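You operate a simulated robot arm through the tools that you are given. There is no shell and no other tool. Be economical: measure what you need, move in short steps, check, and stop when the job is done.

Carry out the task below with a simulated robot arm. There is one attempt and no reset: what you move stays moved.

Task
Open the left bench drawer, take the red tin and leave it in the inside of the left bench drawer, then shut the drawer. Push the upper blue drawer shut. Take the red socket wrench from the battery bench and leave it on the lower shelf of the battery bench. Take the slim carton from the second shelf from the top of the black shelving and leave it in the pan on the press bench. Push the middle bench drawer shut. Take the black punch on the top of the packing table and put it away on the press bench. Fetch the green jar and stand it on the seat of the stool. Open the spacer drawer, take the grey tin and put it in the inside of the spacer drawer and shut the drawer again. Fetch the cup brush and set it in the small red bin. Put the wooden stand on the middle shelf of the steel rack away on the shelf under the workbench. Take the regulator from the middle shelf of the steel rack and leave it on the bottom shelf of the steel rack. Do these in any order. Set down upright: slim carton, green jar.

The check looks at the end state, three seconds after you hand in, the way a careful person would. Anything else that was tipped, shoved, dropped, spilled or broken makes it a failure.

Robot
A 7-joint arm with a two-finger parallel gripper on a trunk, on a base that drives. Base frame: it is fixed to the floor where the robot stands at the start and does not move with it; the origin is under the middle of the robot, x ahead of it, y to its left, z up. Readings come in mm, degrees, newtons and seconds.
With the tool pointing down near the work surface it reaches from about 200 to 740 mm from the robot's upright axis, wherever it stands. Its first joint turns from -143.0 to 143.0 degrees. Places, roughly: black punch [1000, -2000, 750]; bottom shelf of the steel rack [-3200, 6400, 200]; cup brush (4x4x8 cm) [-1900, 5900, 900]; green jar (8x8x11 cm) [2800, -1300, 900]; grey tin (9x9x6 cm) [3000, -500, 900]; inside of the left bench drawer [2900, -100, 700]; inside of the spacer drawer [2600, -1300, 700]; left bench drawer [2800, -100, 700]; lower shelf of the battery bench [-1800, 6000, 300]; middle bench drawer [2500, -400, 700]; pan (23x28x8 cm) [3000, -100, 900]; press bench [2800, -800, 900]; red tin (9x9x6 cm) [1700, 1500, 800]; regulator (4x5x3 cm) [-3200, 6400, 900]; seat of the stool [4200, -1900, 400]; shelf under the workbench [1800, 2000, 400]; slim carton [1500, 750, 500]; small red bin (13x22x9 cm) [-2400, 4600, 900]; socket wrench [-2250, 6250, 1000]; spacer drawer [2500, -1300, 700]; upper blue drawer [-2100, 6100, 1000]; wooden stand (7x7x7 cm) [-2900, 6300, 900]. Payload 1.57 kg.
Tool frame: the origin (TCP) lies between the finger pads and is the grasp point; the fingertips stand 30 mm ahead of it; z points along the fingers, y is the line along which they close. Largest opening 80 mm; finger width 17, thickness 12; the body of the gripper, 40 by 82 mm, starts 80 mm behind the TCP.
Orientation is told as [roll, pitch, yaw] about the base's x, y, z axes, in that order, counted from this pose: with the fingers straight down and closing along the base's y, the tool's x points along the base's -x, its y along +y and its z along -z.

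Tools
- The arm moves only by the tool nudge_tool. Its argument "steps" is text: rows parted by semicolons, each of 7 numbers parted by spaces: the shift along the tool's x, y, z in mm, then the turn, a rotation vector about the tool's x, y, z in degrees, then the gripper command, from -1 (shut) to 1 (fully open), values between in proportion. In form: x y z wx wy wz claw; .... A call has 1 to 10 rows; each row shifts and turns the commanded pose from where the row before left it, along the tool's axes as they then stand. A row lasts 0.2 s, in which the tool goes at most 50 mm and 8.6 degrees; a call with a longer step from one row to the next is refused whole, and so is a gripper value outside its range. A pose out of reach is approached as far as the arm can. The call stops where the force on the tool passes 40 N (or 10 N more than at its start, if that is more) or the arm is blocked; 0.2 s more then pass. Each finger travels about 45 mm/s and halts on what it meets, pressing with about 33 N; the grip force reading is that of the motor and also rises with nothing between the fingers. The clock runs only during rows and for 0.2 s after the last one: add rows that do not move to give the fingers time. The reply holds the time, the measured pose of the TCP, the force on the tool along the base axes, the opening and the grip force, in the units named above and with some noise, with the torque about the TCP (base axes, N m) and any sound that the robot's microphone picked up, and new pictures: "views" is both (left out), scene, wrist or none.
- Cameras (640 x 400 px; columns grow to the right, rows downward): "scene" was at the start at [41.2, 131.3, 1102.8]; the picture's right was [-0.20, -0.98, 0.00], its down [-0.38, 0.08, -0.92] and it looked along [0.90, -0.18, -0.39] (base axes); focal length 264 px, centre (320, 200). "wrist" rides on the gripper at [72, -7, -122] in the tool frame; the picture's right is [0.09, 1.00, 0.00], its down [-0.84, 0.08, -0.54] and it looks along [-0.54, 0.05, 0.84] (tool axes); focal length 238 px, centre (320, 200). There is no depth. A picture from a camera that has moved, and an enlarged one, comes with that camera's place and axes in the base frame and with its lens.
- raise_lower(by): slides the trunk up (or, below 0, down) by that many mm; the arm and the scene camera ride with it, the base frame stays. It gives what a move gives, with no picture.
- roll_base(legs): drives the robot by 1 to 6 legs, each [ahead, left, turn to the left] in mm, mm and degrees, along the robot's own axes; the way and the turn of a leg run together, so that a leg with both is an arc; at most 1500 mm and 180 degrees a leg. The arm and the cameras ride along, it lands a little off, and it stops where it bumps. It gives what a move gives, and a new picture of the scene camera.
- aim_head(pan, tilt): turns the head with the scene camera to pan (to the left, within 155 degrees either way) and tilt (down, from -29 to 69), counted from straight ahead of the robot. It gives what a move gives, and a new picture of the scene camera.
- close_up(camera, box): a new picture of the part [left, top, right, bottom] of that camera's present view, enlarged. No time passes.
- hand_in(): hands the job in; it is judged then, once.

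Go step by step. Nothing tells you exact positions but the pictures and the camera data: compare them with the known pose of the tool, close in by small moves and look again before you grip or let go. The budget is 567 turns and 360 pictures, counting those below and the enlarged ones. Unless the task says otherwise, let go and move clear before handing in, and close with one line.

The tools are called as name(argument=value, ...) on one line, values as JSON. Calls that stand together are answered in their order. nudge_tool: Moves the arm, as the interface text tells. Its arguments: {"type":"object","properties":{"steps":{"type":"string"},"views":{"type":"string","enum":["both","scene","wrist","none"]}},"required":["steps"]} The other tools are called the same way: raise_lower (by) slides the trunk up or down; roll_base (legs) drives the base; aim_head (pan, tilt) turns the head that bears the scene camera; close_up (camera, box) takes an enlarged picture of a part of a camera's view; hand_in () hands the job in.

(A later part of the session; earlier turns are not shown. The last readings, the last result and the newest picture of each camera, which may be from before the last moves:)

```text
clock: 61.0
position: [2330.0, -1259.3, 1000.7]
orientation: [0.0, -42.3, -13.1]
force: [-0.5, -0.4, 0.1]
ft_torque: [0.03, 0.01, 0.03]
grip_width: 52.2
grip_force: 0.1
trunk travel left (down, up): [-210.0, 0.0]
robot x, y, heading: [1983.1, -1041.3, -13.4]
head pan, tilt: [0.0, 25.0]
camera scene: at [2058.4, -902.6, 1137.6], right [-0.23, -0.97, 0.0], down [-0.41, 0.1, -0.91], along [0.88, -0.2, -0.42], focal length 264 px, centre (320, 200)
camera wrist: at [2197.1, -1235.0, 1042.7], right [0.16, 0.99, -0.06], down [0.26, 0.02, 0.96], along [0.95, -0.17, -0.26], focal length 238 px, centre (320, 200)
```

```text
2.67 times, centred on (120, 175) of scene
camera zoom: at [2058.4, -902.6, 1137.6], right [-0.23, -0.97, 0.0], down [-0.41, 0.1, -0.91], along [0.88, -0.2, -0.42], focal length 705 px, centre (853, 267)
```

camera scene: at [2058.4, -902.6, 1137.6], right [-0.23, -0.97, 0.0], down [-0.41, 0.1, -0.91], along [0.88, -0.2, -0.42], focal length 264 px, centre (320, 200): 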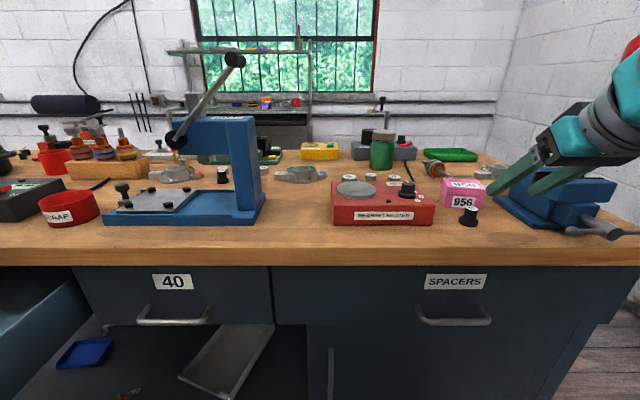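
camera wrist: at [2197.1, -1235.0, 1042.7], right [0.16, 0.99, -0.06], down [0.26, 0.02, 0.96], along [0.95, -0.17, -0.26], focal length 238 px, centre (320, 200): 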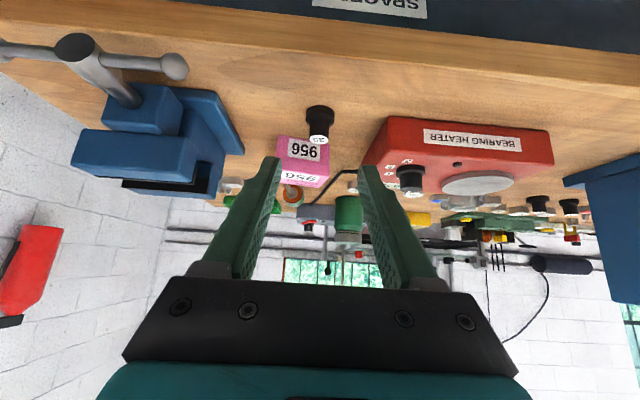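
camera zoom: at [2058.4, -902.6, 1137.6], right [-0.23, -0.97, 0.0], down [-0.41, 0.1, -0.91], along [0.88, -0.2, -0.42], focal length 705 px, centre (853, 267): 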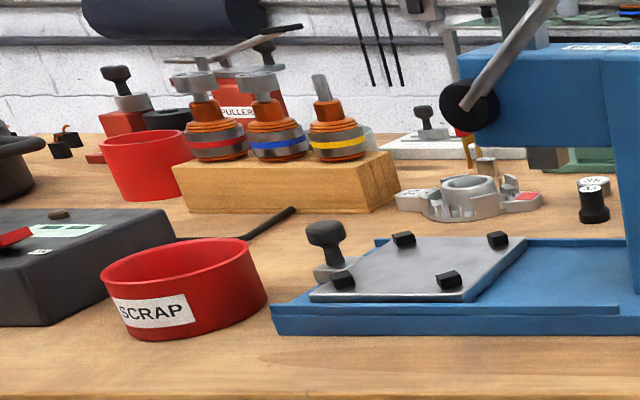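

The grey tin may be the pale round thing behind the wood block; I'll check later. Next is the green jar: I'll tilt the fingers more horizontal, open up and approach its lid.

nudge_tool(steps="0 25 0 0 -8 0 1; 0 25 0 0 -8 0 1; 0 25 0 0 -8 0 1; 0 25 0 0 0 0 1; 0 0 0 0 0 0 1", views="none")

roll_base(legs=[[110, 0, -0.3]])

nudge_tool(steps="0 0 0 0 0 0 1", views="wrist")

```text
clock: 62.2
position: [2349.4, -1160.7, 1003.5]
orientation: [-0.1, -66.5, -13.0]
force: [-0.2, 0.8, 0.6]
ft_torque: [-0.01, 0.04, 0.01]
grip_width: 80.1
grip_force: 0.0
trunk travel left (down, up): [-210.0, 0.0]
robot x, y, heading: [1983.8, -1039.5, -12.8]
head pan, tilt: [0.0, 25.0]
```

```text
clock: 63.4
position: [2457.4, -1188.1, 1002.9]
orientation: [0.0, -66.4, -13.4]
force: [0.4, -0.3, 0.0]
ft_torque: [0.03, -0.04, 0.04]
grip_width: 80.0
grip_force: 0.2
trunk travel left (down, up): [-210.0, 0.0]
robot x, y, heading: [2093.5, -1066.9, -13.2]
head pan, tilt: [0.0, 25.0]
camera scene: at [2167.5, -928.4, 1137.6], right [-0.23, -0.97, 0.0], down [-0.41, 0.1, -0.91], along [0.88, -0.21, -0.42], focal length 264 px, centre (320, 200)
```

scene: 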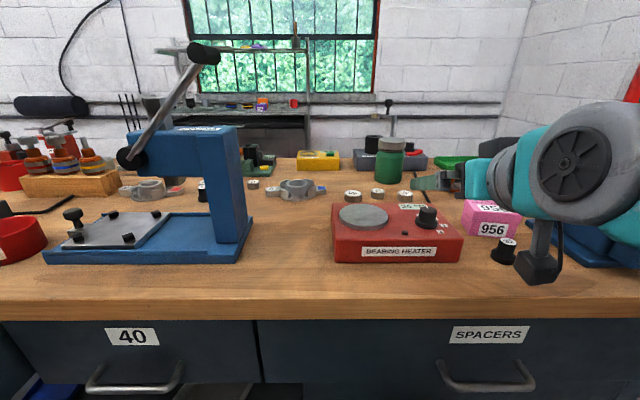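

```text
clock: 63.8
position: [2457.9, -1188.3, 1002.2]
orientation: [-0.1, -66.4, -13.3]
force: [-0.1, 0.3, -0.6]
ft_torque: [0.01, 0.0, -0.02]
grip_width: 79.8
grip_force: 0.1
trunk travel left (down, up): [-210.0, 0.0]
robot x, y, heading: [2092.3, -1065.9, -13.3]
head pan, tilt: [0.0, 25.0]
camera wrist: at [2319.7, -1162.0, 984.8], right [0.19, 0.98, -0.08], down [-0.14, 0.11, 0.98], along [0.97, -0.18, 0.16], focal length 238 px, centre (320, 200)
```

wrist: 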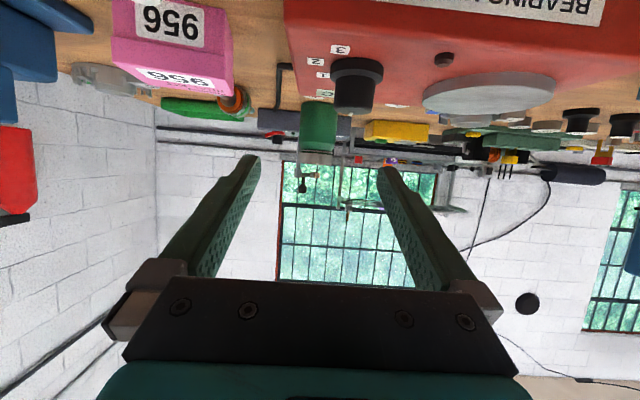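

close_up(camera="wrist", box=[240, 80, 400, 180])

close_up(camera="scene", box=[310, 120, 470, 220])

```text
4.00 times, centred on (320, 130) of wrist
camera zoom: at [2319.7, -1162.0, 984.8], right [0.19, 0.98, -0.08], down [-0.14, 0.11, 0.98], along [0.97, -0.18, 0.16], focal length 953 px, centre (320, 480)
```

zoom: 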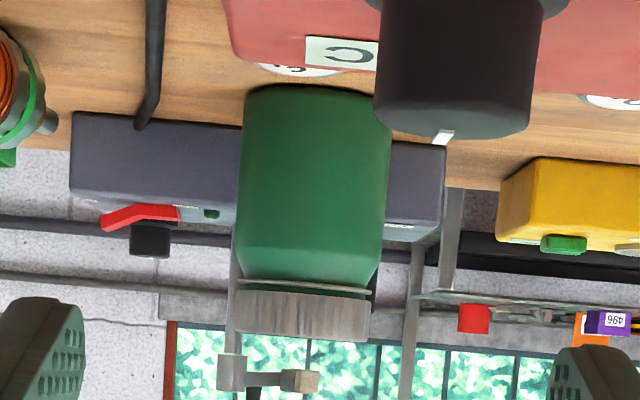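

```text
4.00 times, centred on (390, 170) of scene
camera zoom: at [2167.5, -928.4, 1137.6], right [-0.23, -0.97, 0.0], down [-0.41, 0.1, -0.91], along [0.88, -0.21, -0.42], focal length 1058 px, centre (40, 320)
```

zoom: 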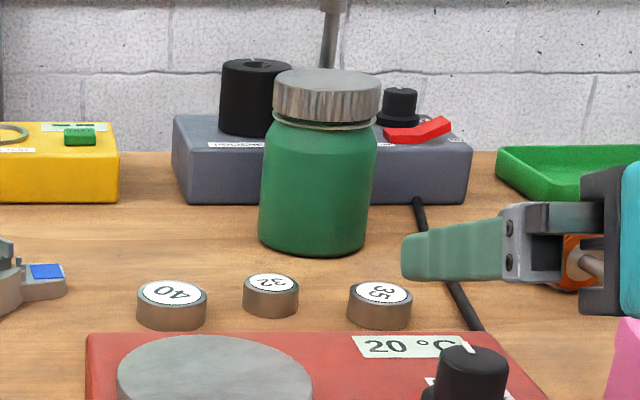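

The lid centre is at about (2778,-1261,975), 70 mm wide. I'll rise, go forward over the heater and check.

nudge_tool(steps="-27.5 3 -12 0 0 0 1; -19.6 0 44.9 0 0 0 1; -19.6 0 44.9 0 0 0 1; -19.6 0 44.9 0 0 0 1; -19.6 0 44.9 0 0 0 1; -12 0 27.5 0 0 0 1; 0 0 0 0 0 0 1", views="both")

```text
clock: 65.4
position: [2679.5, -1239.6, 1033.9]
orientation: [-0.1, -66.5, -13.4]
force: [-0.1, -0.6, 0.2]
ft_torque: [-0.03, 0.01, 0.03]
grip_width: 79.9
grip_force: 0.1
trunk travel left (down, up): [-210.0, 0.0]
robot x, y, heading: [2093.5, -1060.3, -13.6]
head pan, tilt: [0.0, 25.0]
camera scene: at [2167.6, -928.5, 1137.6], right [-0.23, -0.97, 0.0], down [-0.41, 0.1, -0.91], along [0.88, -0.21, -0.42], focal length 264 px, centre (320, 200)
camera wrist: at [2541.8, -1212.7, 1015.2], right [0.19, 0.98, -0.08], down [-0.14, 0.11, 0.98], along [0.97, -0.18, 0.16], focal length 238 px, centre (320, 200)
```

scene: 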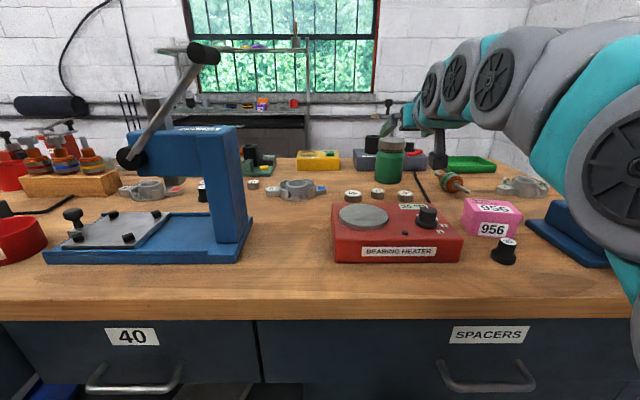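
wrist: 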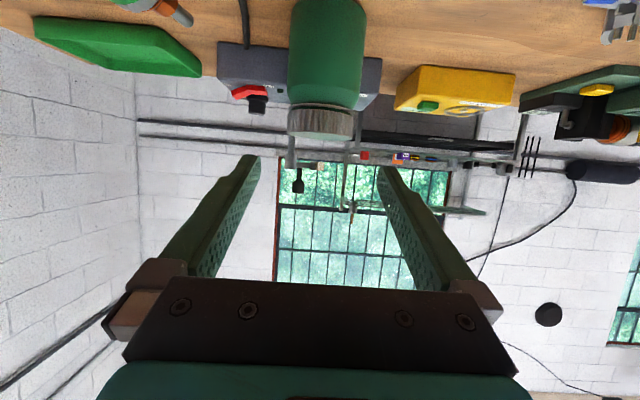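

nudge_tool(steps="24.7 0 10.8 0 0 0 1; 24.7 0 10.8 0 0 0 1; -8 0 18.3 0 0 0 1; 0 0 0 0 0 0 1", views="both")

```text
clock: 66.4
position: [2697.4, -1243.8, 978.7]
orientation: [0.0, -66.4, -13.4]
force: [0.2, -0.3, 0.1]
ft_torque: [-0.02, -0.01, -0.01]
grip_width: 79.8
grip_force: 0.1
trunk travel left (down, up): [-210.0, 0.0]
robot x, y, heading: [2093.6, -1064.7, -13.2]
head pan, tilt: [0.0, 25.0]
camera scene: at [2167.6, -928.5, 1137.6], right [-0.23, -0.97, 0.0], down [-0.41, 0.1, -0.91], along [0.88, -0.21, -0.42], focal length 264 px, centre (320, 200)
camera wrist: at [2560.1, -1216.3, 960.6], right [0.19, 0.98, -0.08], down [-0.14, 0.11, 0.98], along [0.97, -0.18, 0.16], focal length 238 px, centre (320, 200)
```

scene: 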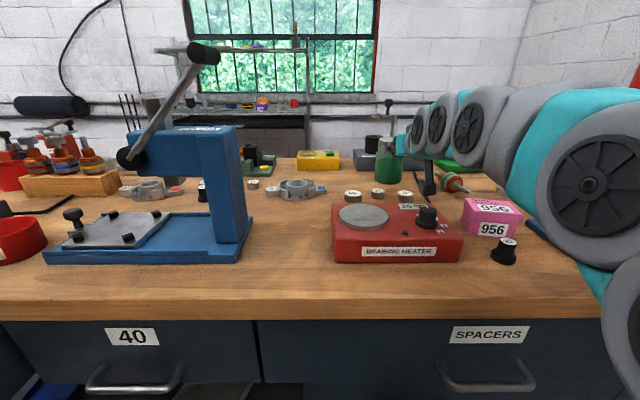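
wrist: 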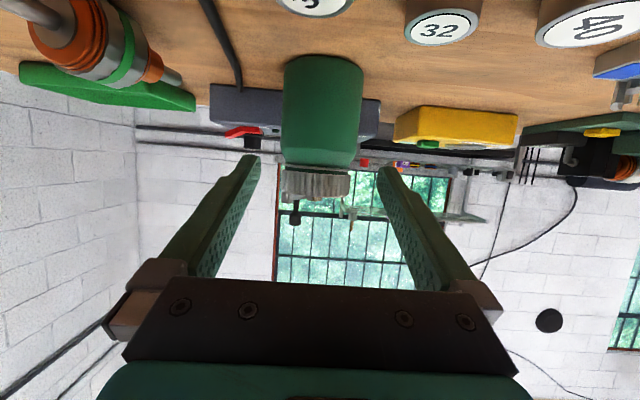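

nudge_tool(steps="-12.3 0 23 0 0 0 1; -12.3 0 23 0 0 0 1; -12.3 0 23 0 0 0 1; 0 0 0 0 0 0 1", views="both")

```text
clock: 67.4
position: [2774.0, -1260.8, 985.7]
orientation: [0.0, -66.4, -13.3]
force: [0.1, 0.1, -1.3]
ft_torque: [-0.02, 0.01, 0.03]
grip_width: 80.0
grip_force: 0.1
trunk travel left (down, up): [-210.0, 0.0]
robot x, y, heading: [2091.0, -1064.5, -13.2]
head pan, tilt: [0.0, 25.0]
camera scene: at [2167.7, -928.5, 1137.6], right [-0.23, -0.97, 0.0], down [-0.41, 0.1, -0.91], along [0.88, -0.21, -0.42], focal length 264 px, centre (320, 200)
camera wrist: at [2636.1, -1233.8, 967.8], right [0.19, 0.98, -0.08], down [-0.14, 0.11, 0.98], along [0.97, -0.18, 0.16], focal length 238 px, centre (320, 200)
```

scene: 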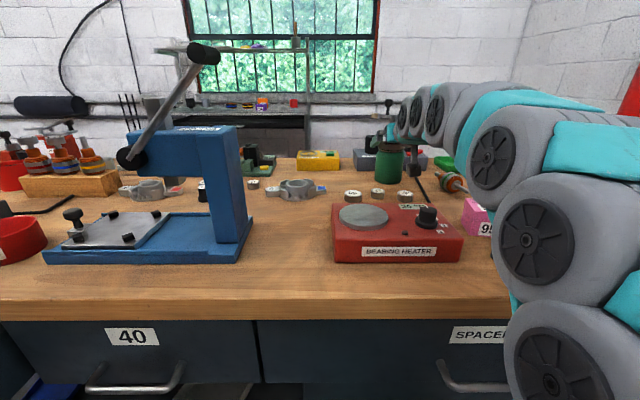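
wrist: 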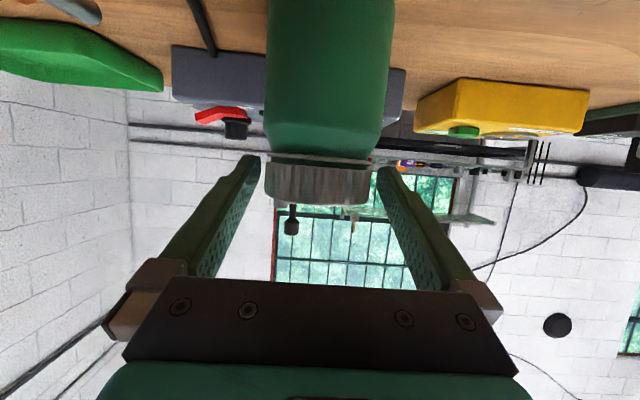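

nudge_tool(steps="-4.8 0.5 11 0 0 0 1; 0 0 0 0 0 0 -1; 0 0 0 0 0 0 -1; 0 0 0 0 0 0 -1; 0 0 0 0 0 0 -1", views="wrist")

```text
clock: 68.6
position: [2785.8, -1262.8, 985.0]
orientation: [0.1, -66.4, -13.5]
force: [1.2, -2.8, 2.6]
ft_torque: [-0.11, -0.14, -0.01]
grip_width: 64.9
grip_force: 32.7
trunk travel left (down, up): [-210.0, 0.0]
robot x, y, heading: [2089.4, -1060.3, -13.3]
head pan, tilt: [0.0, 25.0]
camera wrist: at [2647.8, -1236.5, 967.1], right [0.19, 0.98, -0.08], down [-0.14, 0.11, 0.98], along [0.97, -0.18, 0.16], focal length 238 px, centre (320, 200)
```

wrist: 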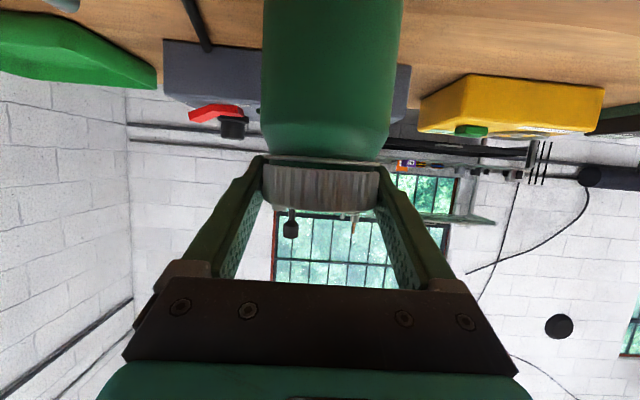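

Gripped at the lid. Lifting straight up.

nudge_tool(steps="-18.3 0 -8 0 0 0 -1; -36.6 0 -16 0 0 0 -1; -36.6 0 -16 0 0 0 -1; 0 0 0 0 0 0 -1", views="both")

```text
clock: 69.6
position: [2787.9, -1262.2, 1084.7]
orientation: [0.1, -66.3, -13.4]
force: [0.0, 0.5, -4.5]
ft_torque: [0.03, -0.02, 0.0]
grip_width: 65.2
grip_force: 33.2
trunk travel left (down, up): [-210.0, 0.0]
robot x, y, heading: [2091.6, -1063.4, -13.3]
head pan, tilt: [0.0, 25.0]
camera scene: at [2167.9, -928.5, 1137.5], right [-0.23, -0.97, 0.0], down [-0.41, 0.1, -0.91], along [0.88, -0.21, -0.42], focal length 264 px, centre (320, 200)
camera wrist: at [2649.5, -1237.2, 1066.9], right [0.19, 0.98, -0.08], down [-0.14, 0.11, 0.98], along [0.97, -0.18, 0.16], focal length 238 px, centre (320, 200)
```

scene: 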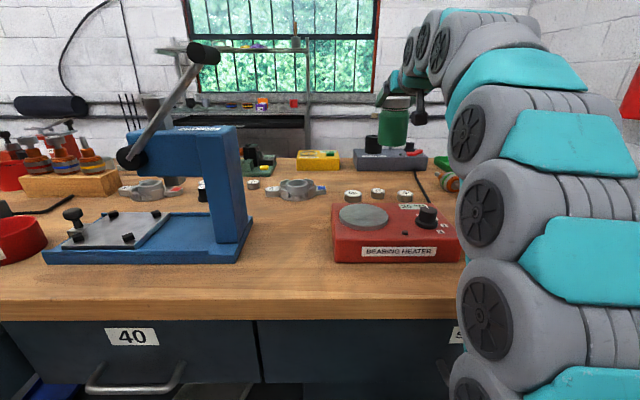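
wrist: 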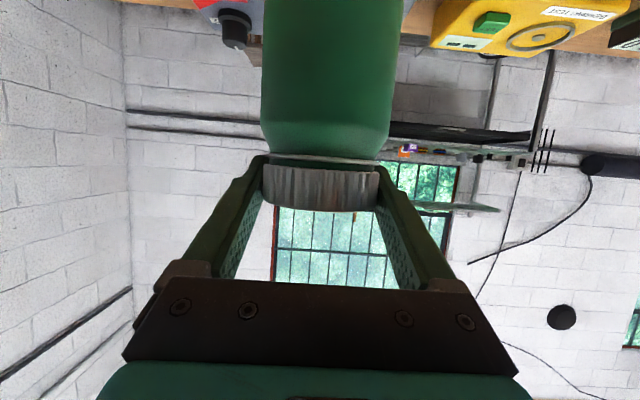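

The jar is up. I'll retract, then drive around the right end of the bench to the stool behind it.

nudge_tool(steps="-28 0 -22 0 0 0 -1; -10 0 -45 0 0 0 -1; 20 0 -45.5 0 0 0 -1; 20 0 -45.5 0 0 0 -1; 20 0 -45.5 0 0 0 -1; 20 0 -45.5 0 0 0 -1; 0 0 0 0 0 0 -1", views="none")

aim_head(pan=-60, tilt=30)

```text
clock: 71.2
position: [2549.8, -1207.7, 1147.1]
orientation: [0.0, -66.4, -13.4]
force: [0.5, 0.8, -4.1]
ft_torque: [0.03, 0.01, 0.0]
grip_width: 65.1
grip_force: 33.1
trunk travel left (down, up): [-210.0, 0.0]
robot x, y, heading: [2094.7, -1062.3, -13.2]
head pan, tilt: [0.0, 25.0]
```

```text
clock: 72.5
position: [2548.2, -1208.1, 1147.2]
orientation: [0.1, -66.5, -13.4]
force: [-0.5, -0.5, -4.7]
ft_torque: [-0.01, 0.0, -0.02]
grip_width: 65.0
grip_force: 32.7
trunk travel left (down, up): [-210.0, 0.0]
robot x, y, heading: [2094.7, -1063.9, -13.0]
head pan, tilt: [-60.0, 30.0]
camera scene: at [2104.0, -993.9, 1129.6], right [-0.96, -0.29, 0.0], down [-0.14, 0.48, -0.87], along [0.25, -0.83, -0.5], focal length 264 px, centre (320, 200)
```

scene: 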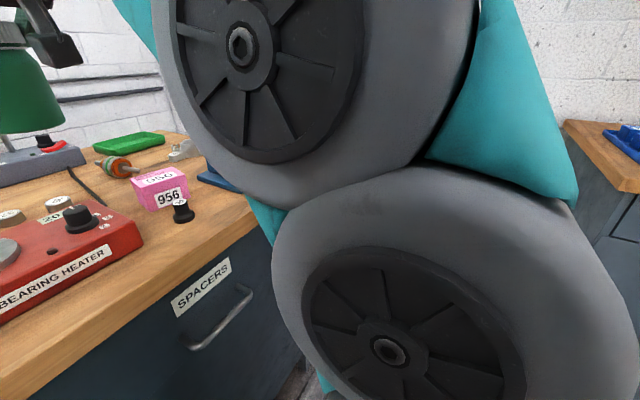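

roll_base(legs=[[-20, -620, 0], [100, -330, 0]])

aim_head(pan=15, tilt=30)

```text
clock: 77.8
position: [2398.8, -2158.3, 1146.2]
orientation: [0.0, -66.4, -14.0]
force: [-0.1, -0.2, -4.6]
ft_torque: [-0.01, 0.06, -0.02]
grip_width: 64.6
grip_force: 32.8
trunk travel left (down, up): [-210.0, 0.0]
robot x, y, heading: [1943.4, -2008.7, -14.2]
head pan, tilt: [-60.0, 30.0]
camera scene: at [1956.2, -1939.2, 1129.6], right [-0.96, -0.28, 0.0], down [-0.14, 0.48, -0.87], along [0.24, -0.83, -0.5], focal length 264 px, centre (320, 200)
```

scene: 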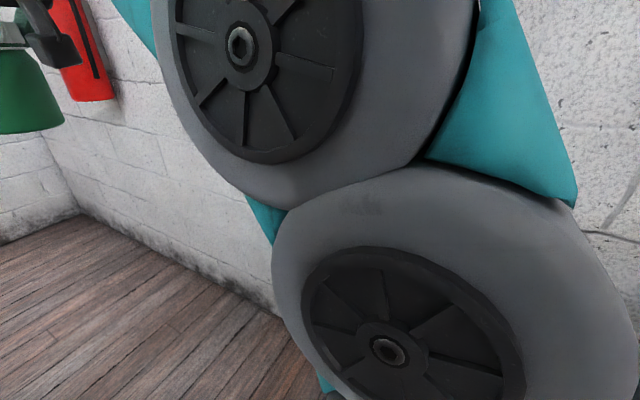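

```text
clock: 79.3
position: [2399.3, -2158.4, 1147.3]
orientation: [0.0, -66.4, -14.1]
force: [0.5, 0.0, -5.3]
ft_torque: [0.0, 0.0, 0.0]
grip_width: 64.9
grip_force: 32.9
trunk travel left (down, up): [-210.0, 0.0]
robot x, y, heading: [1947.2, -2009.1, -14.1]
head pan, tilt: [15.0, 30.0]
camera scene: at [2021.7, -1850.7, 1129.6], right [0.02, -1.0, 0.0], down [-0.5, -0.01, -0.87], along [0.87, 0.02, -0.5], focal length 264 px, centre (320, 200)
```

scene: 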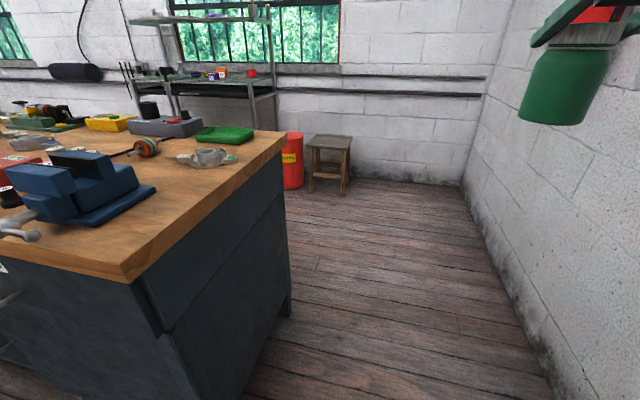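

The stool is ahead near (4150,-1900). Driving down the corridor.

roll_base(legs=[[1350, 0, 0.8], [150, 350, 0]])

aim_head(pan=0, tilt=40)

```text
clock: 88.1
position: [3949.8, -2176.9, 1147.6]
orientation: [0.1, -66.4, -13.7]
force: [-0.6, 0.6, -5.2]
ft_torque: [0.01, -0.03, 0.02]
grip_width: 64.6
grip_force: 33.2
trunk travel left (down, up): [-210.0, 0.0]
robot x, y, heading: [3496.7, -2031.8, -13.7]
head pan, tilt: [15.0, 30.0]
camera scene: at [3570.3, -1871.1, 1129.6], right [0.02, -1.0, 0.0], down [-0.5, -0.01, -0.87], along [0.87, 0.02, -0.5], focal length 264 px, centre (320, 200)
```

scene: 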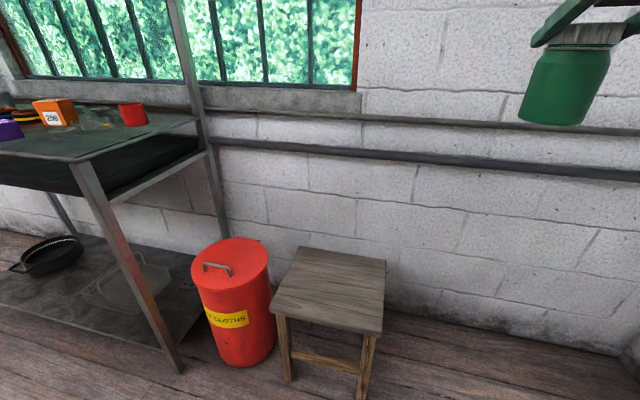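

```text
clock: 88.9
position: [3950.0, -2177.3, 1147.3]
orientation: [0.0, -66.3, -13.6]
force: [0.5, -0.3, -4.6]
ft_torque: [0.03, 0.02, -0.03]
grip_width: 64.8
grip_force: 32.8
trunk travel left (down, up): [-210.0, 0.0]
robot x, y, heading: [3487.6, -2034.5, -13.6]
head pan, tilt: [0.0, 40.0]
camera scene: at [3562.5, -1893.3, 1114.3], right [-0.24, -0.97, 0.0], down [-0.62, 0.15, -0.77], along [0.74, -0.18, -0.64], focal length 264 px, centre (320, 200)
```

scene: 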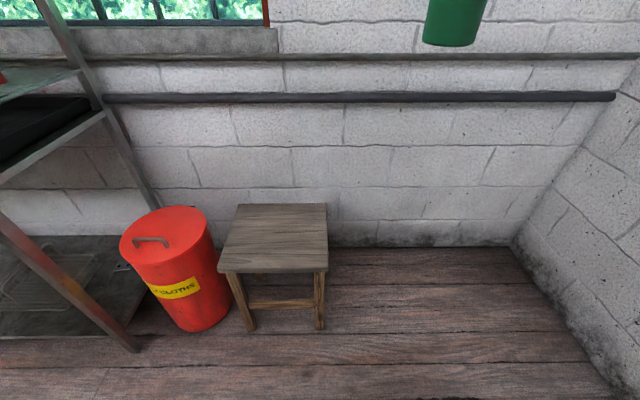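

The seat centre is at about (4222,-1903), z≈420. I'll position the base, lower the trunk and look.

roll_base(legs=[[80, 270, 0]])

raise_lower(by=-210)

nudge_tool(steps="45 0 20 0 0 0 -1; 45 0 20 0 0 0 -1; 45 0 20 0 0 0 -1; 45 0 20 0 0 0 -1; 45 0 20 0 0 0 -1; 0 0 0 0 0 0 -1", views="both")

```text
clock: 90.8
position: [4091.6, -1933.9, 1145.5]
orientation: [0.0, -66.4, -13.3]
force: [0.2, -0.6, -4.4]
ft_torque: [0.02, -0.01, -0.04]
grip_width: 64.9
grip_force: 32.8
trunk travel left (down, up): [-210.0, 0.0]
robot x, y, heading: [3633.2, -1791.7, -13.5]
head pan, tilt: [0.0, 40.0]
camera scene: at [3702.2, -1652.3, 1114.3], right [-0.23, -0.97, 0.0], down [-0.63, 0.15, -0.77], along [0.75, -0.18, -0.64], focal length 264 px, centre (320, 200)
```

scene: 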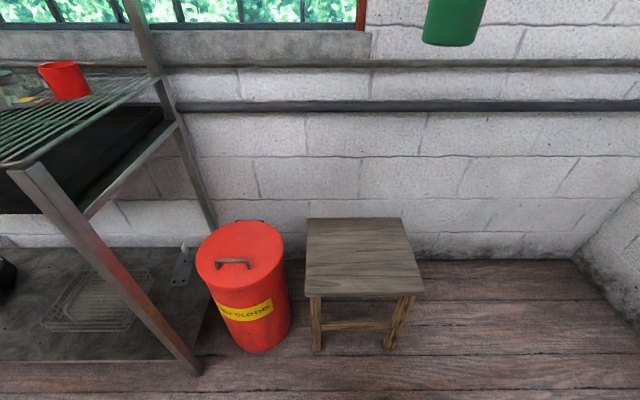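

```text
clock: 93.1
position: [4090.1, -1933.7, 938.0]
orientation: [0.0, -66.4, -13.5]
force: [0.3, -0.2, -3.9]
ft_torque: [0.01, 0.02, -0.01]
grip_width: 64.9
grip_force: 33.2
trunk travel left (down, up): [0.0, 210.0]
robot x, y, heading: [3633.0, -1783.4, -13.4]
head pan, tilt: [0.0, 40.0]
```

```text
clock: 94.5
position: [4087.4, -1935.4, 689.8]
orientation: [0.0, -66.5, -13.2]
force: [0.7, -0.3, -4.3]
ft_torque: [0.0, 0.01, 0.0]
grip_width: 65.1
grip_force: 33.1
trunk travel left (down, up): [0.0, 210.0]
robot x, y, heading: [3632.4, -1790.4, -13.5]
head pan, tilt: [0.0, 40.0]
camera scene: at [3702.2, -1652.3, 904.3], right [-0.23, -0.97, 0.0], down [-0.63, 0.15, -0.77], along [0.75, -0.18, -0.64], focal length 264 px, centre (320, 200)
camera wrist: at [3949.3, -1908.7, 671.9], right [0.2, 0.98, -0.08], down [-0.14, 0.11, 0.98], along [0.97, -0.18, 0.16], focal length 238 px, centre (320, 200)
```

scene: 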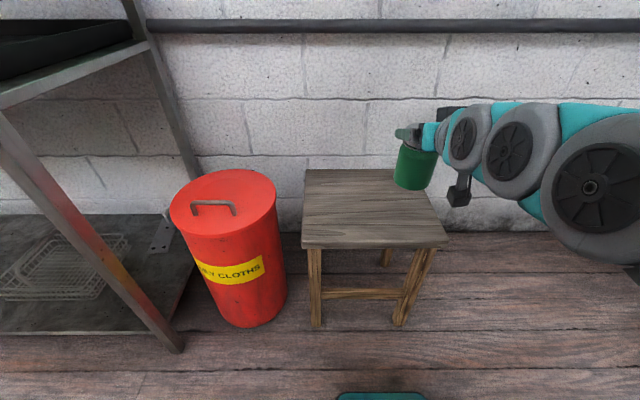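
wrist: 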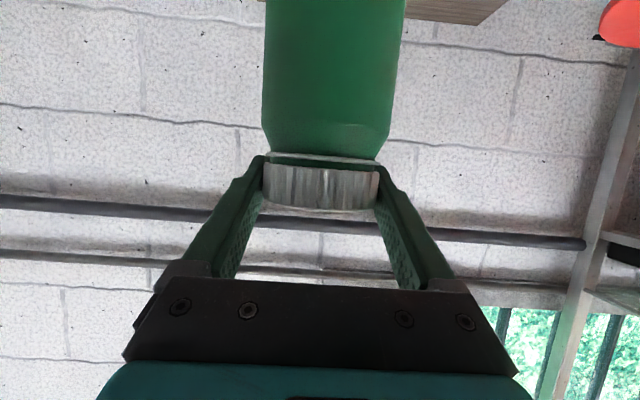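

nudge_tool(steps="-10 14 36 0 0 0 -1; -10 14 36 0 0 0 -1; 25 14 34 0 0 0 -1; 25 14 34 0 0 0 -1; 22 0 0 0 0 0 -1; 0 0 0 0 0 0 -1", views="both")

```text
clock: 95.9
position: [4208.1, -1904.1, 587.0]
orientation: [-0.1, -66.4, -13.3]
force: [0.3, 0.3, -3.8]
ft_torque: [0.0, 0.04, 0.02]
grip_width: 64.6
grip_force: 32.2
trunk travel left (down, up): [0.0, 210.0]
robot x, y, heading: [3630.9, -1789.0, -13.6]
head pan, tilt: [0.0, 40.0]
camera scene: at [3702.3, -1652.3, 904.3], right [-0.23, -0.97, 0.0], down [-0.63, 0.15, -0.77], along [0.75, -0.18, -0.64], focal length 264 px, centre (320, 200)
camera wrist: at [4070.2, -1877.3, 569.4], right [0.19, 0.98, -0.08], down [-0.14, 0.11, 0.98], along [0.97, -0.18, 0.16], focal length 238 px, centre (320, 200)
```

scene: 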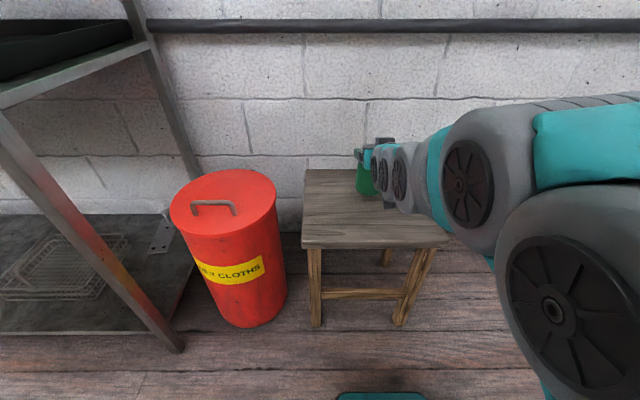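
wrist: 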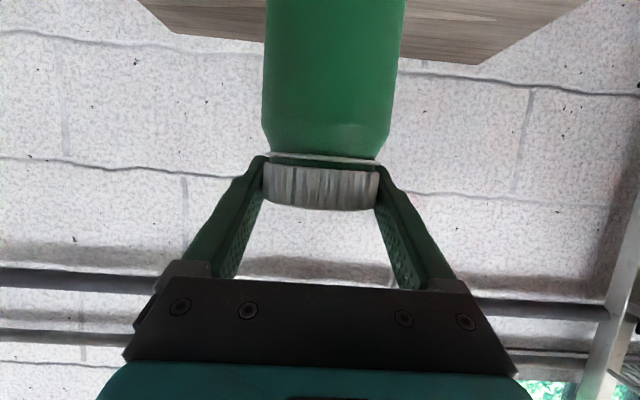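

nudge_tool(steps="20 0 8.8 0 0 0 -1; 2.7 0 1.2 0 0 0 -1; 2.7 0 1.2 0 0 0 -1; 0 0 0 0 0 0 -1", views="scene")

```text
clock: 96.9
position: [4208.2, -1904.8, 559.6]
orientation: [0.1, -66.5, -13.3]
force: [-0.4, 0.3, -4.2]
ft_torque: [-0.01, -0.03, -0.01]
grip_width: 65.1
grip_force: 32.8
trunk travel left (down, up): [0.0, 210.0]
robot x, y, heading: [3633.2, -1791.7, -13.4]
head pan, tilt: [0.0, 40.0]
camera scene: at [3702.3, -1652.3, 904.3], right [-0.23, -0.97, 0.0], down [-0.63, 0.15, -0.77], along [0.75, -0.18, -0.64], focal length 264 px, centre (320, 200)
```

scene: 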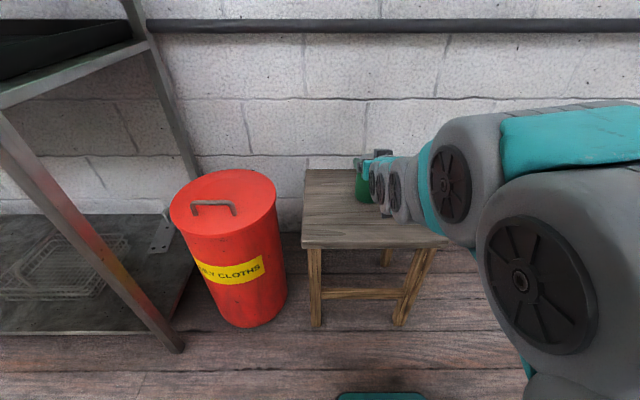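

nudge_tool(steps="2.3 0 1 0 0 0 -1; 2.3 0 1 0 0 0 -1; 2.3 0 1 0 0 0 -1; 2.3 0 1 0 0 0 -1; 0 0 0 0 0 0 -1", views="none")

```text
clock: 98.1
position: [4210.1, -1906.8, 553.2]
orientation: [-0.1, -66.9, -13.5]
force: [-0.4, -4.2, 34.3]
ft_torque: [-0.12, -0.08, 0.04]
grip_width: 65.4
grip_force: 32.9
trunk travel left (down, up): [0.0, 210.0]
robot x, y, heading: [3631.9, -1792.4, -13.5]
head pan, tilt: [0.0, 40.0]
```

Contact at z≈553. Relaxing slightly, then releasing and backing out.

nudge_tool(steps="-2 0 -0.9 0 0 0 -1; 0 0 0 0 0 0 1; 0 0 0 0 0 0 1; 0 0 0 0 0 0 1; 3 0 -25 0 0 0 1; 3 0 -40 0 0 0 1; 0 0 -45 0 0 0 1; 0 0 -45 0 0 0 1; 0 0 0 0 0 0 1", views="both")

```text
clock: 100.1
position: [4087.3, -1870.9, 629.0]
orientation: [-0.1, -66.3, -13.2]
force: [-0.2, -0.3, -0.3]
ft_torque: [-0.04, 0.02, 0.01]
grip_width: 80.0
grip_force: 0.1
out of reach, approached as far as the arm can: row 6, 7, 8
trunk travel left (down, up): [0.0, 210.0]
robot x, y, heading: [3633.7, -1791.0, -13.4]
head pan, tilt: [0.0, 40.0]
camera scene: at [3702.0, -1652.3, 904.3], right [-0.23, -0.97, 0.0], down [-0.63, 0.15, -0.77], along [0.75, -0.18, -0.64], focal length 264 px, centre (320, 200)
camera wrist: at [3948.8, -1844.7, 611.3], right [0.19, 0.98, -0.09], down [-0.14, 0.11, 0.98], along [0.97, -0.18, 0.16], focal length 238 px, centre (320, 200)
```

scene: 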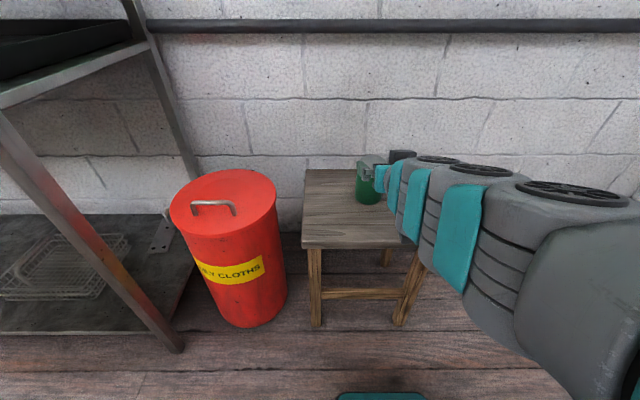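
wrist: 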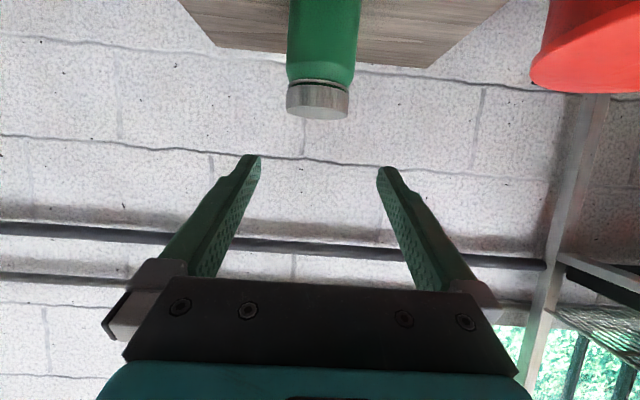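

The jar stands on the stool. I'll back away, raise the trunk, and look back at the bench from behind for the grey tin.

roll_base(legs=[[-200, -150, 0]])

raise_lower(by=210)

aim_head(pan=150, tilt=20)

```text
clock: 101.9
position: [3858.1, -1971.8, 629.7]
orientation: [0.1, -66.2, -13.6]
force: [-0.6, -0.4, 0.1]
ft_torque: [0.05, 0.0, -0.01]
grip_width: 79.9
grip_force: 0.0
trunk travel left (down, up): [0.0, 210.0]
robot x, y, heading: [3403.5, -1890.0, -13.1]
head pan, tilt: [0.0, 40.0]
camera scene: at [3475.1, -1752.0, 904.3], right [-0.23, -0.97, 0.0], down [-0.62, 0.15, -0.77], along [0.74, -0.18, -0.64], focal length 264 px, centre (320, 200)
```

scene: 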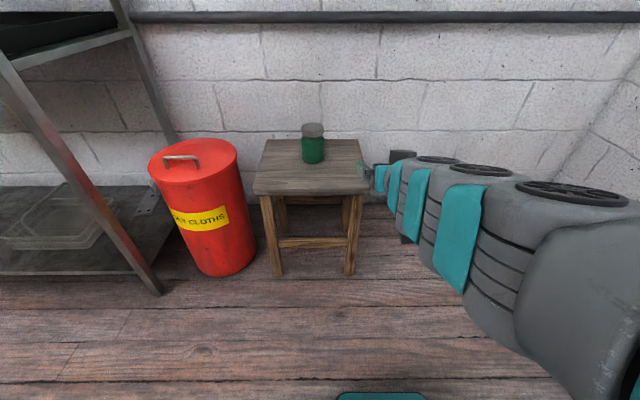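

```text
clock: 104.1
position: [3858.7, -1973.2, 838.3]
orientation: [0.1, -66.2, -13.5]
force: [0.2, -0.4, -0.6]
ft_torque: [0.0, 0.0, 0.0]
grip_width: 79.9
grip_force: 0.2
trunk travel left (down, up): [-210.0, 0.0]
robot x, y, heading: [3405.9, -1890.5, -13.4]
head pan, tilt: [0.0, 40.0]
```

```text
clock: 106.5
position: [3858.3, -1971.9, 838.8]
orientation: [0.0, -66.2, -13.6]
force: [1.3, -0.4, -0.7]
ft_torque: [0.02, 0.02, -0.02]
grip_width: 79.8
grip_force: 0.0
trunk travel left (down, up): [-210.0, 0.0]
robot x, y, heading: [3407.7, -1892.1, -13.5]
head pan, tilt: [150.0, 20.0]
camera scene: at [3324.9, -1667.9, 1145.7], right [0.69, 0.72, 0.0], down [0.25, -0.24, -0.94], along [-0.68, 0.65, -0.34], focal length 264 px, centre (320, 200)
```

scene: 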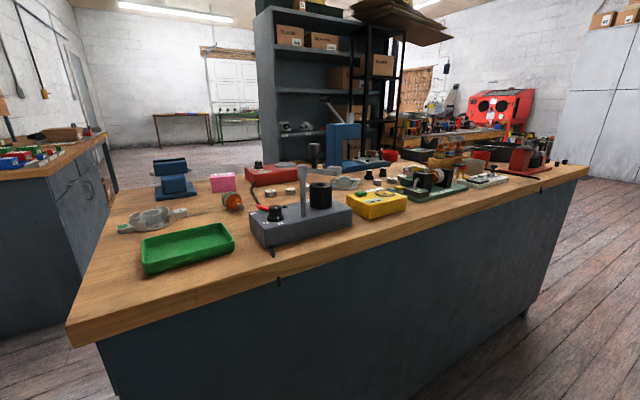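

close_up(camera="scene", box=[350, 120, 600, 240])

close_up(camera="scene", box=[240, 0, 460, 160])

```text
2.56 times, centred on (475, 180) of scene
camera zoom: at [3324.9, -1667.9, 1145.7], right [0.69, 0.72, 0.0], down [0.25, -0.24, -0.94], along [-0.68, 0.65, -0.34], focal length 677 px, centre (-77, 251)
```

zoom: 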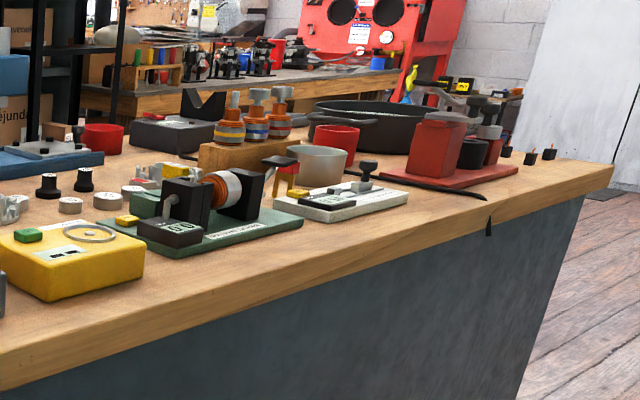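

```text
2.50 times, centred on (350, 80) of scene
camera zoom: at [3324.9, -1667.9, 1145.7], right [0.69, 0.72, 0.0], down [0.25, -0.24, -0.94], along [-0.68, 0.65, -0.34], focal length 661 px, centre (245, 500)
```

zoom: 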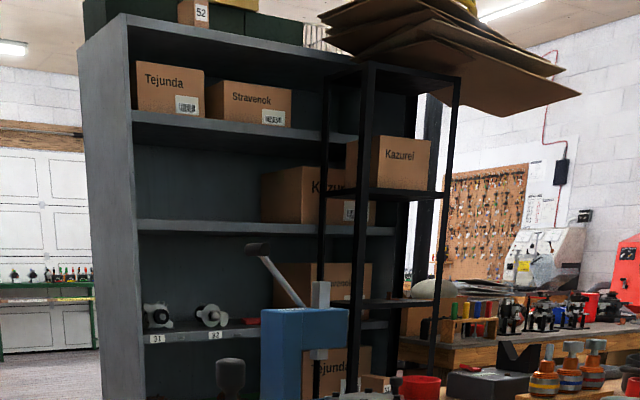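

The grey tin is the metallic cup at about (3001,-506) behind the bobbin block, best reached from behind the bench. I'll raise the tool, turn clockwise in the open space, and approach from the back.

nudge_tool(steps="-40 0 -17 0 0 0 1; -40 0 -17 0 0 0 1; -40 0 -17 0 0 0 1; -40 0 -17 0 0 0 1; -40 0 -17 0 0 0 1; 0 0 0 0 0 0 1", views="none")

roll_base(legs=[[0, 0, -90], [0, 0, -90]])

aim_head(pan=0, tilt=30)

```text
clock: 107.9
position: [3860.6, -1972.6, 1056.9]
orientation: [0.1, -66.2, -13.6]
force: [0.0, 0.5, 0.4]
ft_torque: [0.04, 0.02, 0.02]
grip_width: 79.9
grip_force: 0.0
trunk travel left (down, up): [-210.0, 0.0]
robot x, y, heading: [3404.7, -1889.3, -13.4]
head pan, tilt: [150.0, 20.0]
```

```text
clock: 115.9
position: [2948.1, -1811.9, 1057.3]
orientation: [0.0, -66.2, 167.4]
force: [0.5, -0.1, -0.1]
ft_torque: [0.01, 0.0, 0.0]
grip_width: 80.0
grip_force: 0.0
trunk travel left (down, up): [-210.0, 0.0]
robot x, y, heading: [3406.4, -1883.2, 167.4]
head pan, tilt: [150.0, 20.0]
camera scene: at [3490.4, -2110.1, 1145.7], right [-0.68, -0.74, 0.0], down [-0.25, 0.23, -0.94], along [0.69, -0.64, -0.34], focal length 264 px, centre (320, 200)
```

scene: 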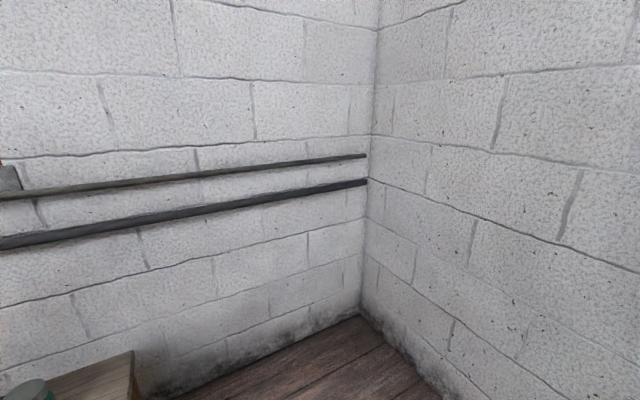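

```text
clock: 118.2
position: [2948.1, -1812.8, 1056.5]
orientation: [-0.1, -66.2, 167.3]
force: [0.6, -0.5, 0.7]
ft_torque: [0.01, -0.01, -0.02]
grip_width: 80.1
grip_force: 0.0
trunk travel left (down, up): [-210.0, 0.0]
robot x, y, heading: [3407.1, -1891.0, 167.3]
head pan, tilt: [0.0, 30.0]
camera scene: at [3333.6, -2027.3, 1129.6], right [0.22, 0.98, 0.0], down [0.49, -0.11, -0.87], along [-0.85, 0.19, -0.5], focal length 264 px, centre (320, 200)
```

scene: 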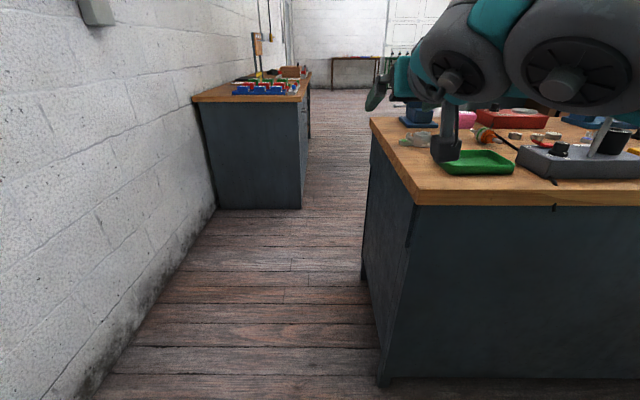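

roll_base(legs=[[0, -1240, -0.7]])

nudge_tool(steps="0 0 0 0 0 0 1", views="wrist")

```text
clock: 124.5
position: [3226.2, -597.0, 1056.4]
orientation: [0.0, -66.3, 166.8]
force: [0.1, 0.5, -0.3]
ft_torque: [0.0, 0.01, 0.0]
grip_width: 80.0
grip_force: 0.0
trunk travel left (down, up): [-210.0, 0.0]
robot x, y, heading: [3683.7, -677.4, 167.0]
head pan, tilt: [0.0, 30.0]
camera scene: at [3609.0, -814.7, 1129.6], right [0.23, 0.97, 0.0], down [0.49, -0.11, -0.87], along [-0.84, 0.2, -0.5], focal length 264 px, centre (320, 200)
```

scene: 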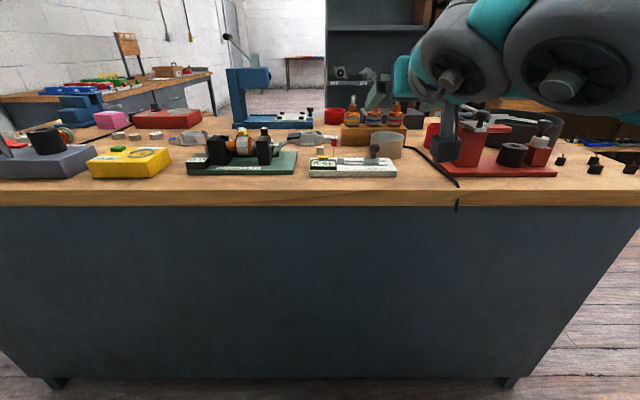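

```text
clock: 124.9
position: [3224.7, -596.8, 1057.2]
orientation: [0.1, -66.3, 166.8]
force: [0.3, 0.0, -0.2]
ft_torque: [-0.03, -0.01, 0.0]
grip_width: 80.0
grip_force: 0.1
trunk travel left (down, up): [-210.0, 0.0]
robot x, y, heading: [3681.7, -679.3, 166.9]
head pan, tilt: [0.0, 30.0]
camera wrist: at [3363.6, -621.9, 1039.4], right [-0.19, -0.98, -0.08], down [0.14, -0.11, 0.98], along [-0.97, 0.18, 0.16], focal length 238 px, centre (320, 200)
```

wrist: 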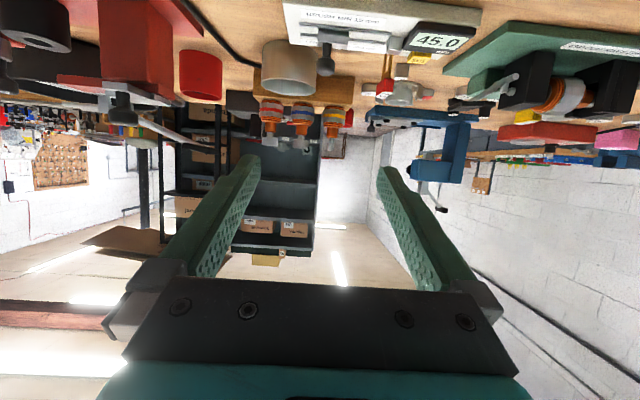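

close_up(camera="scene", box=[300, 100, 460, 200])

```text
4.00 times, centred on (380, 150) of scene
camera zoom: at [3609.0, -814.7, 1129.6], right [0.23, 0.97, 0.0], down [0.49, -0.11, -0.87], along [-0.84, 0.2, -0.5], focal length 1058 px, centre (80, 400)
```

zoom: 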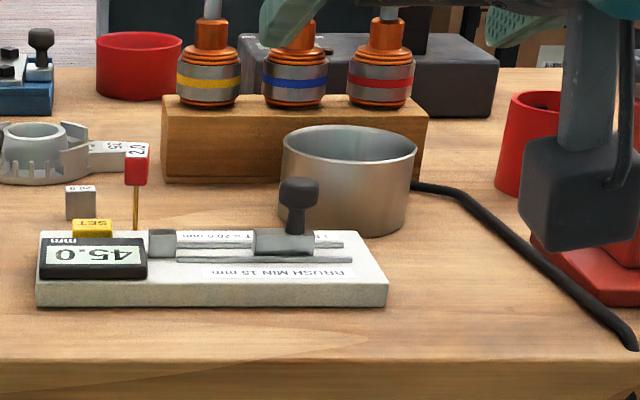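

The tin's rim centre is about (3016,-502) and z≈938. I'll grip its robot-right wall, one finger inside. Tilt back to about 41°, shift right and drive in.

nudge_tool(steps="0 -20 0 0 8.4 0 0; 0 -20 0 0 8.4 0 0; 0 -20 0 0 8.4 0 0; 0 -20 0 0 0 0 0; 0 0 0 0 0 0 0", views="none")

roll_base(legs=[[130, 0, 0]])

nudge_tool(steps="0 0 0 0 0 0 0", views="wrist")

```text
clock: 126.1
position: [3243.4, -518.3, 1056.2]
orientation: [0.0, -40.9, 166.8]
force: [-0.1, 1.5, 0.0]
ft_torque: [0.0, -0.01, 0.02]
grip_width: 39.9
grip_force: 0.1
trunk travel left (down, up): [-210.0, 0.0]
robot x, y, heading: [3684.1, -678.9, 166.7]
head pan, tilt: [0.0, 30.0]
```

```text
clock: 127.4
position: [3119.6, -489.0, 1056.9]
orientation: [0.0, -41.1, 166.7]
force: [0.8, 0.7, -0.4]
ft_torque: [0.0, 0.02, 0.01]
grip_width: 39.8
grip_force: 0.0
trunk travel left (down, up): [-210.0, 0.0]
robot x, y, heading: [3558.1, -644.7, 167.0]
head pan, tilt: [0.0, 30.0]
camera scene: at [3486.1, -786.1, 1129.6], right [0.23, 0.97, 0.0], down [0.49, -0.11, -0.87], along [-0.84, 0.2, -0.5], focal length 264 px, centre (320, 200)
```

scene: 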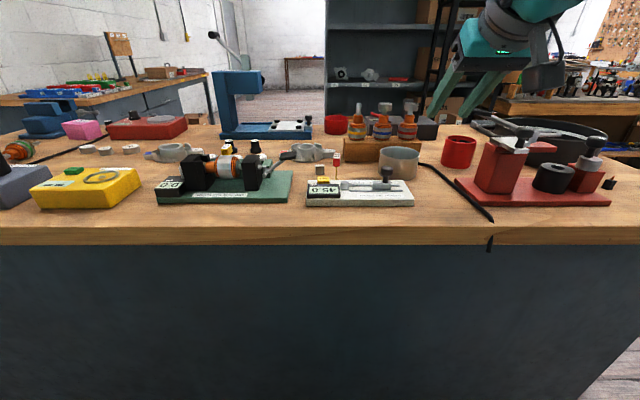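

```text
clock: 127.8
position: [3119.4, -489.1, 1056.4]
orientation: [0.0, -41.1, 166.8]
force: [-0.2, 0.1, -0.4]
ft_torque: [0.01, -0.01, -0.03]
grip_width: 39.9
grip_force: 0.0
trunk travel left (down, up): [-210.0, 0.0]
robot x, y, heading: [3559.7, -651.3, 167.0]
head pan, tilt: [0.0, 30.0]
camera wrist: at [3252.4, -513.2, 1100.3], right [-0.16, -0.99, -0.06], down [-0.28, -0.01, 0.96], along [-0.95, 0.17, -0.28], focal length 238 px, centre (320, 200)
```

wrist: 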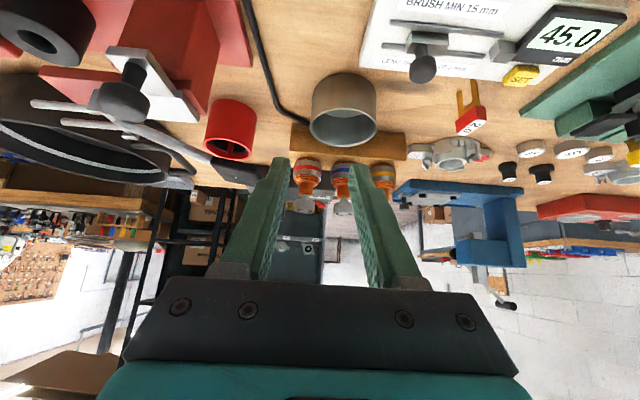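

nudge_tool(steps="7 -3 37 0 0 0 -0.1; 7 -2 37 0 0 0 -0.1; 0 0 0 0 0 0 -0.1", views="both")

```text
clock: 128.6
position: [3083.8, -475.6, 993.9]
orientation: [0.1, -41.0, 166.8]
force: [0.5, -0.7, -0.2]
ft_torque: [0.04, -0.01, -0.03]
grip_width: 36.2
grip_force: 0.0
trunk travel left (down, up): [-210.0, 0.0]
robot x, y, heading: [3561.0, -649.4, 166.8]
head pan, tilt: [0.0, 30.0]
camera scene: at [3486.0, -786.1, 1129.7], right [0.23, 0.97, 0.0], down [0.49, -0.11, -0.87], along [-0.84, 0.2, -0.5], focal length 264 px, centre (320, 200)
camera wrist: at [3216.6, -499.3, 1038.2], right [-0.16, -0.99, -0.06], down [-0.29, -0.01, 0.96], along [-0.94, 0.17, -0.28], focal length 238 px, centre (320, 200)
```

scene: 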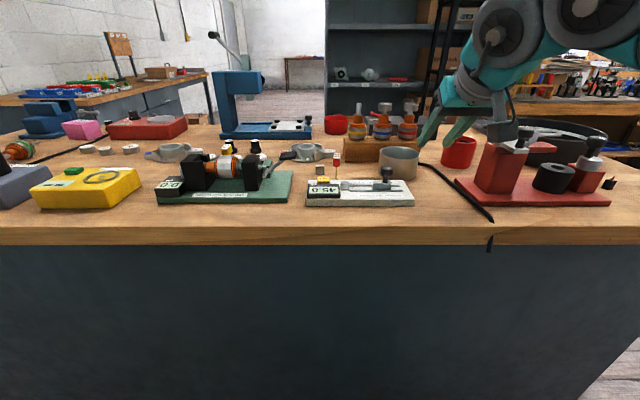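
wrist: 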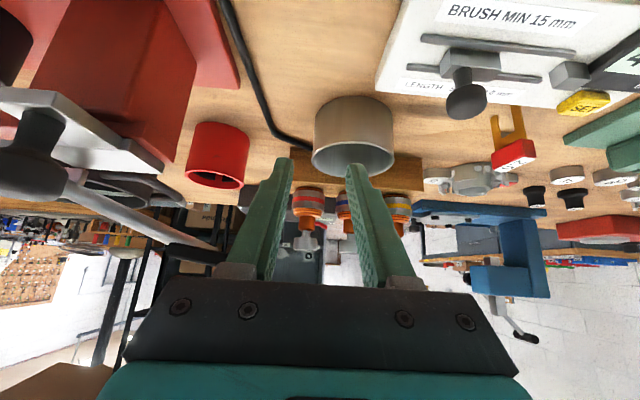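

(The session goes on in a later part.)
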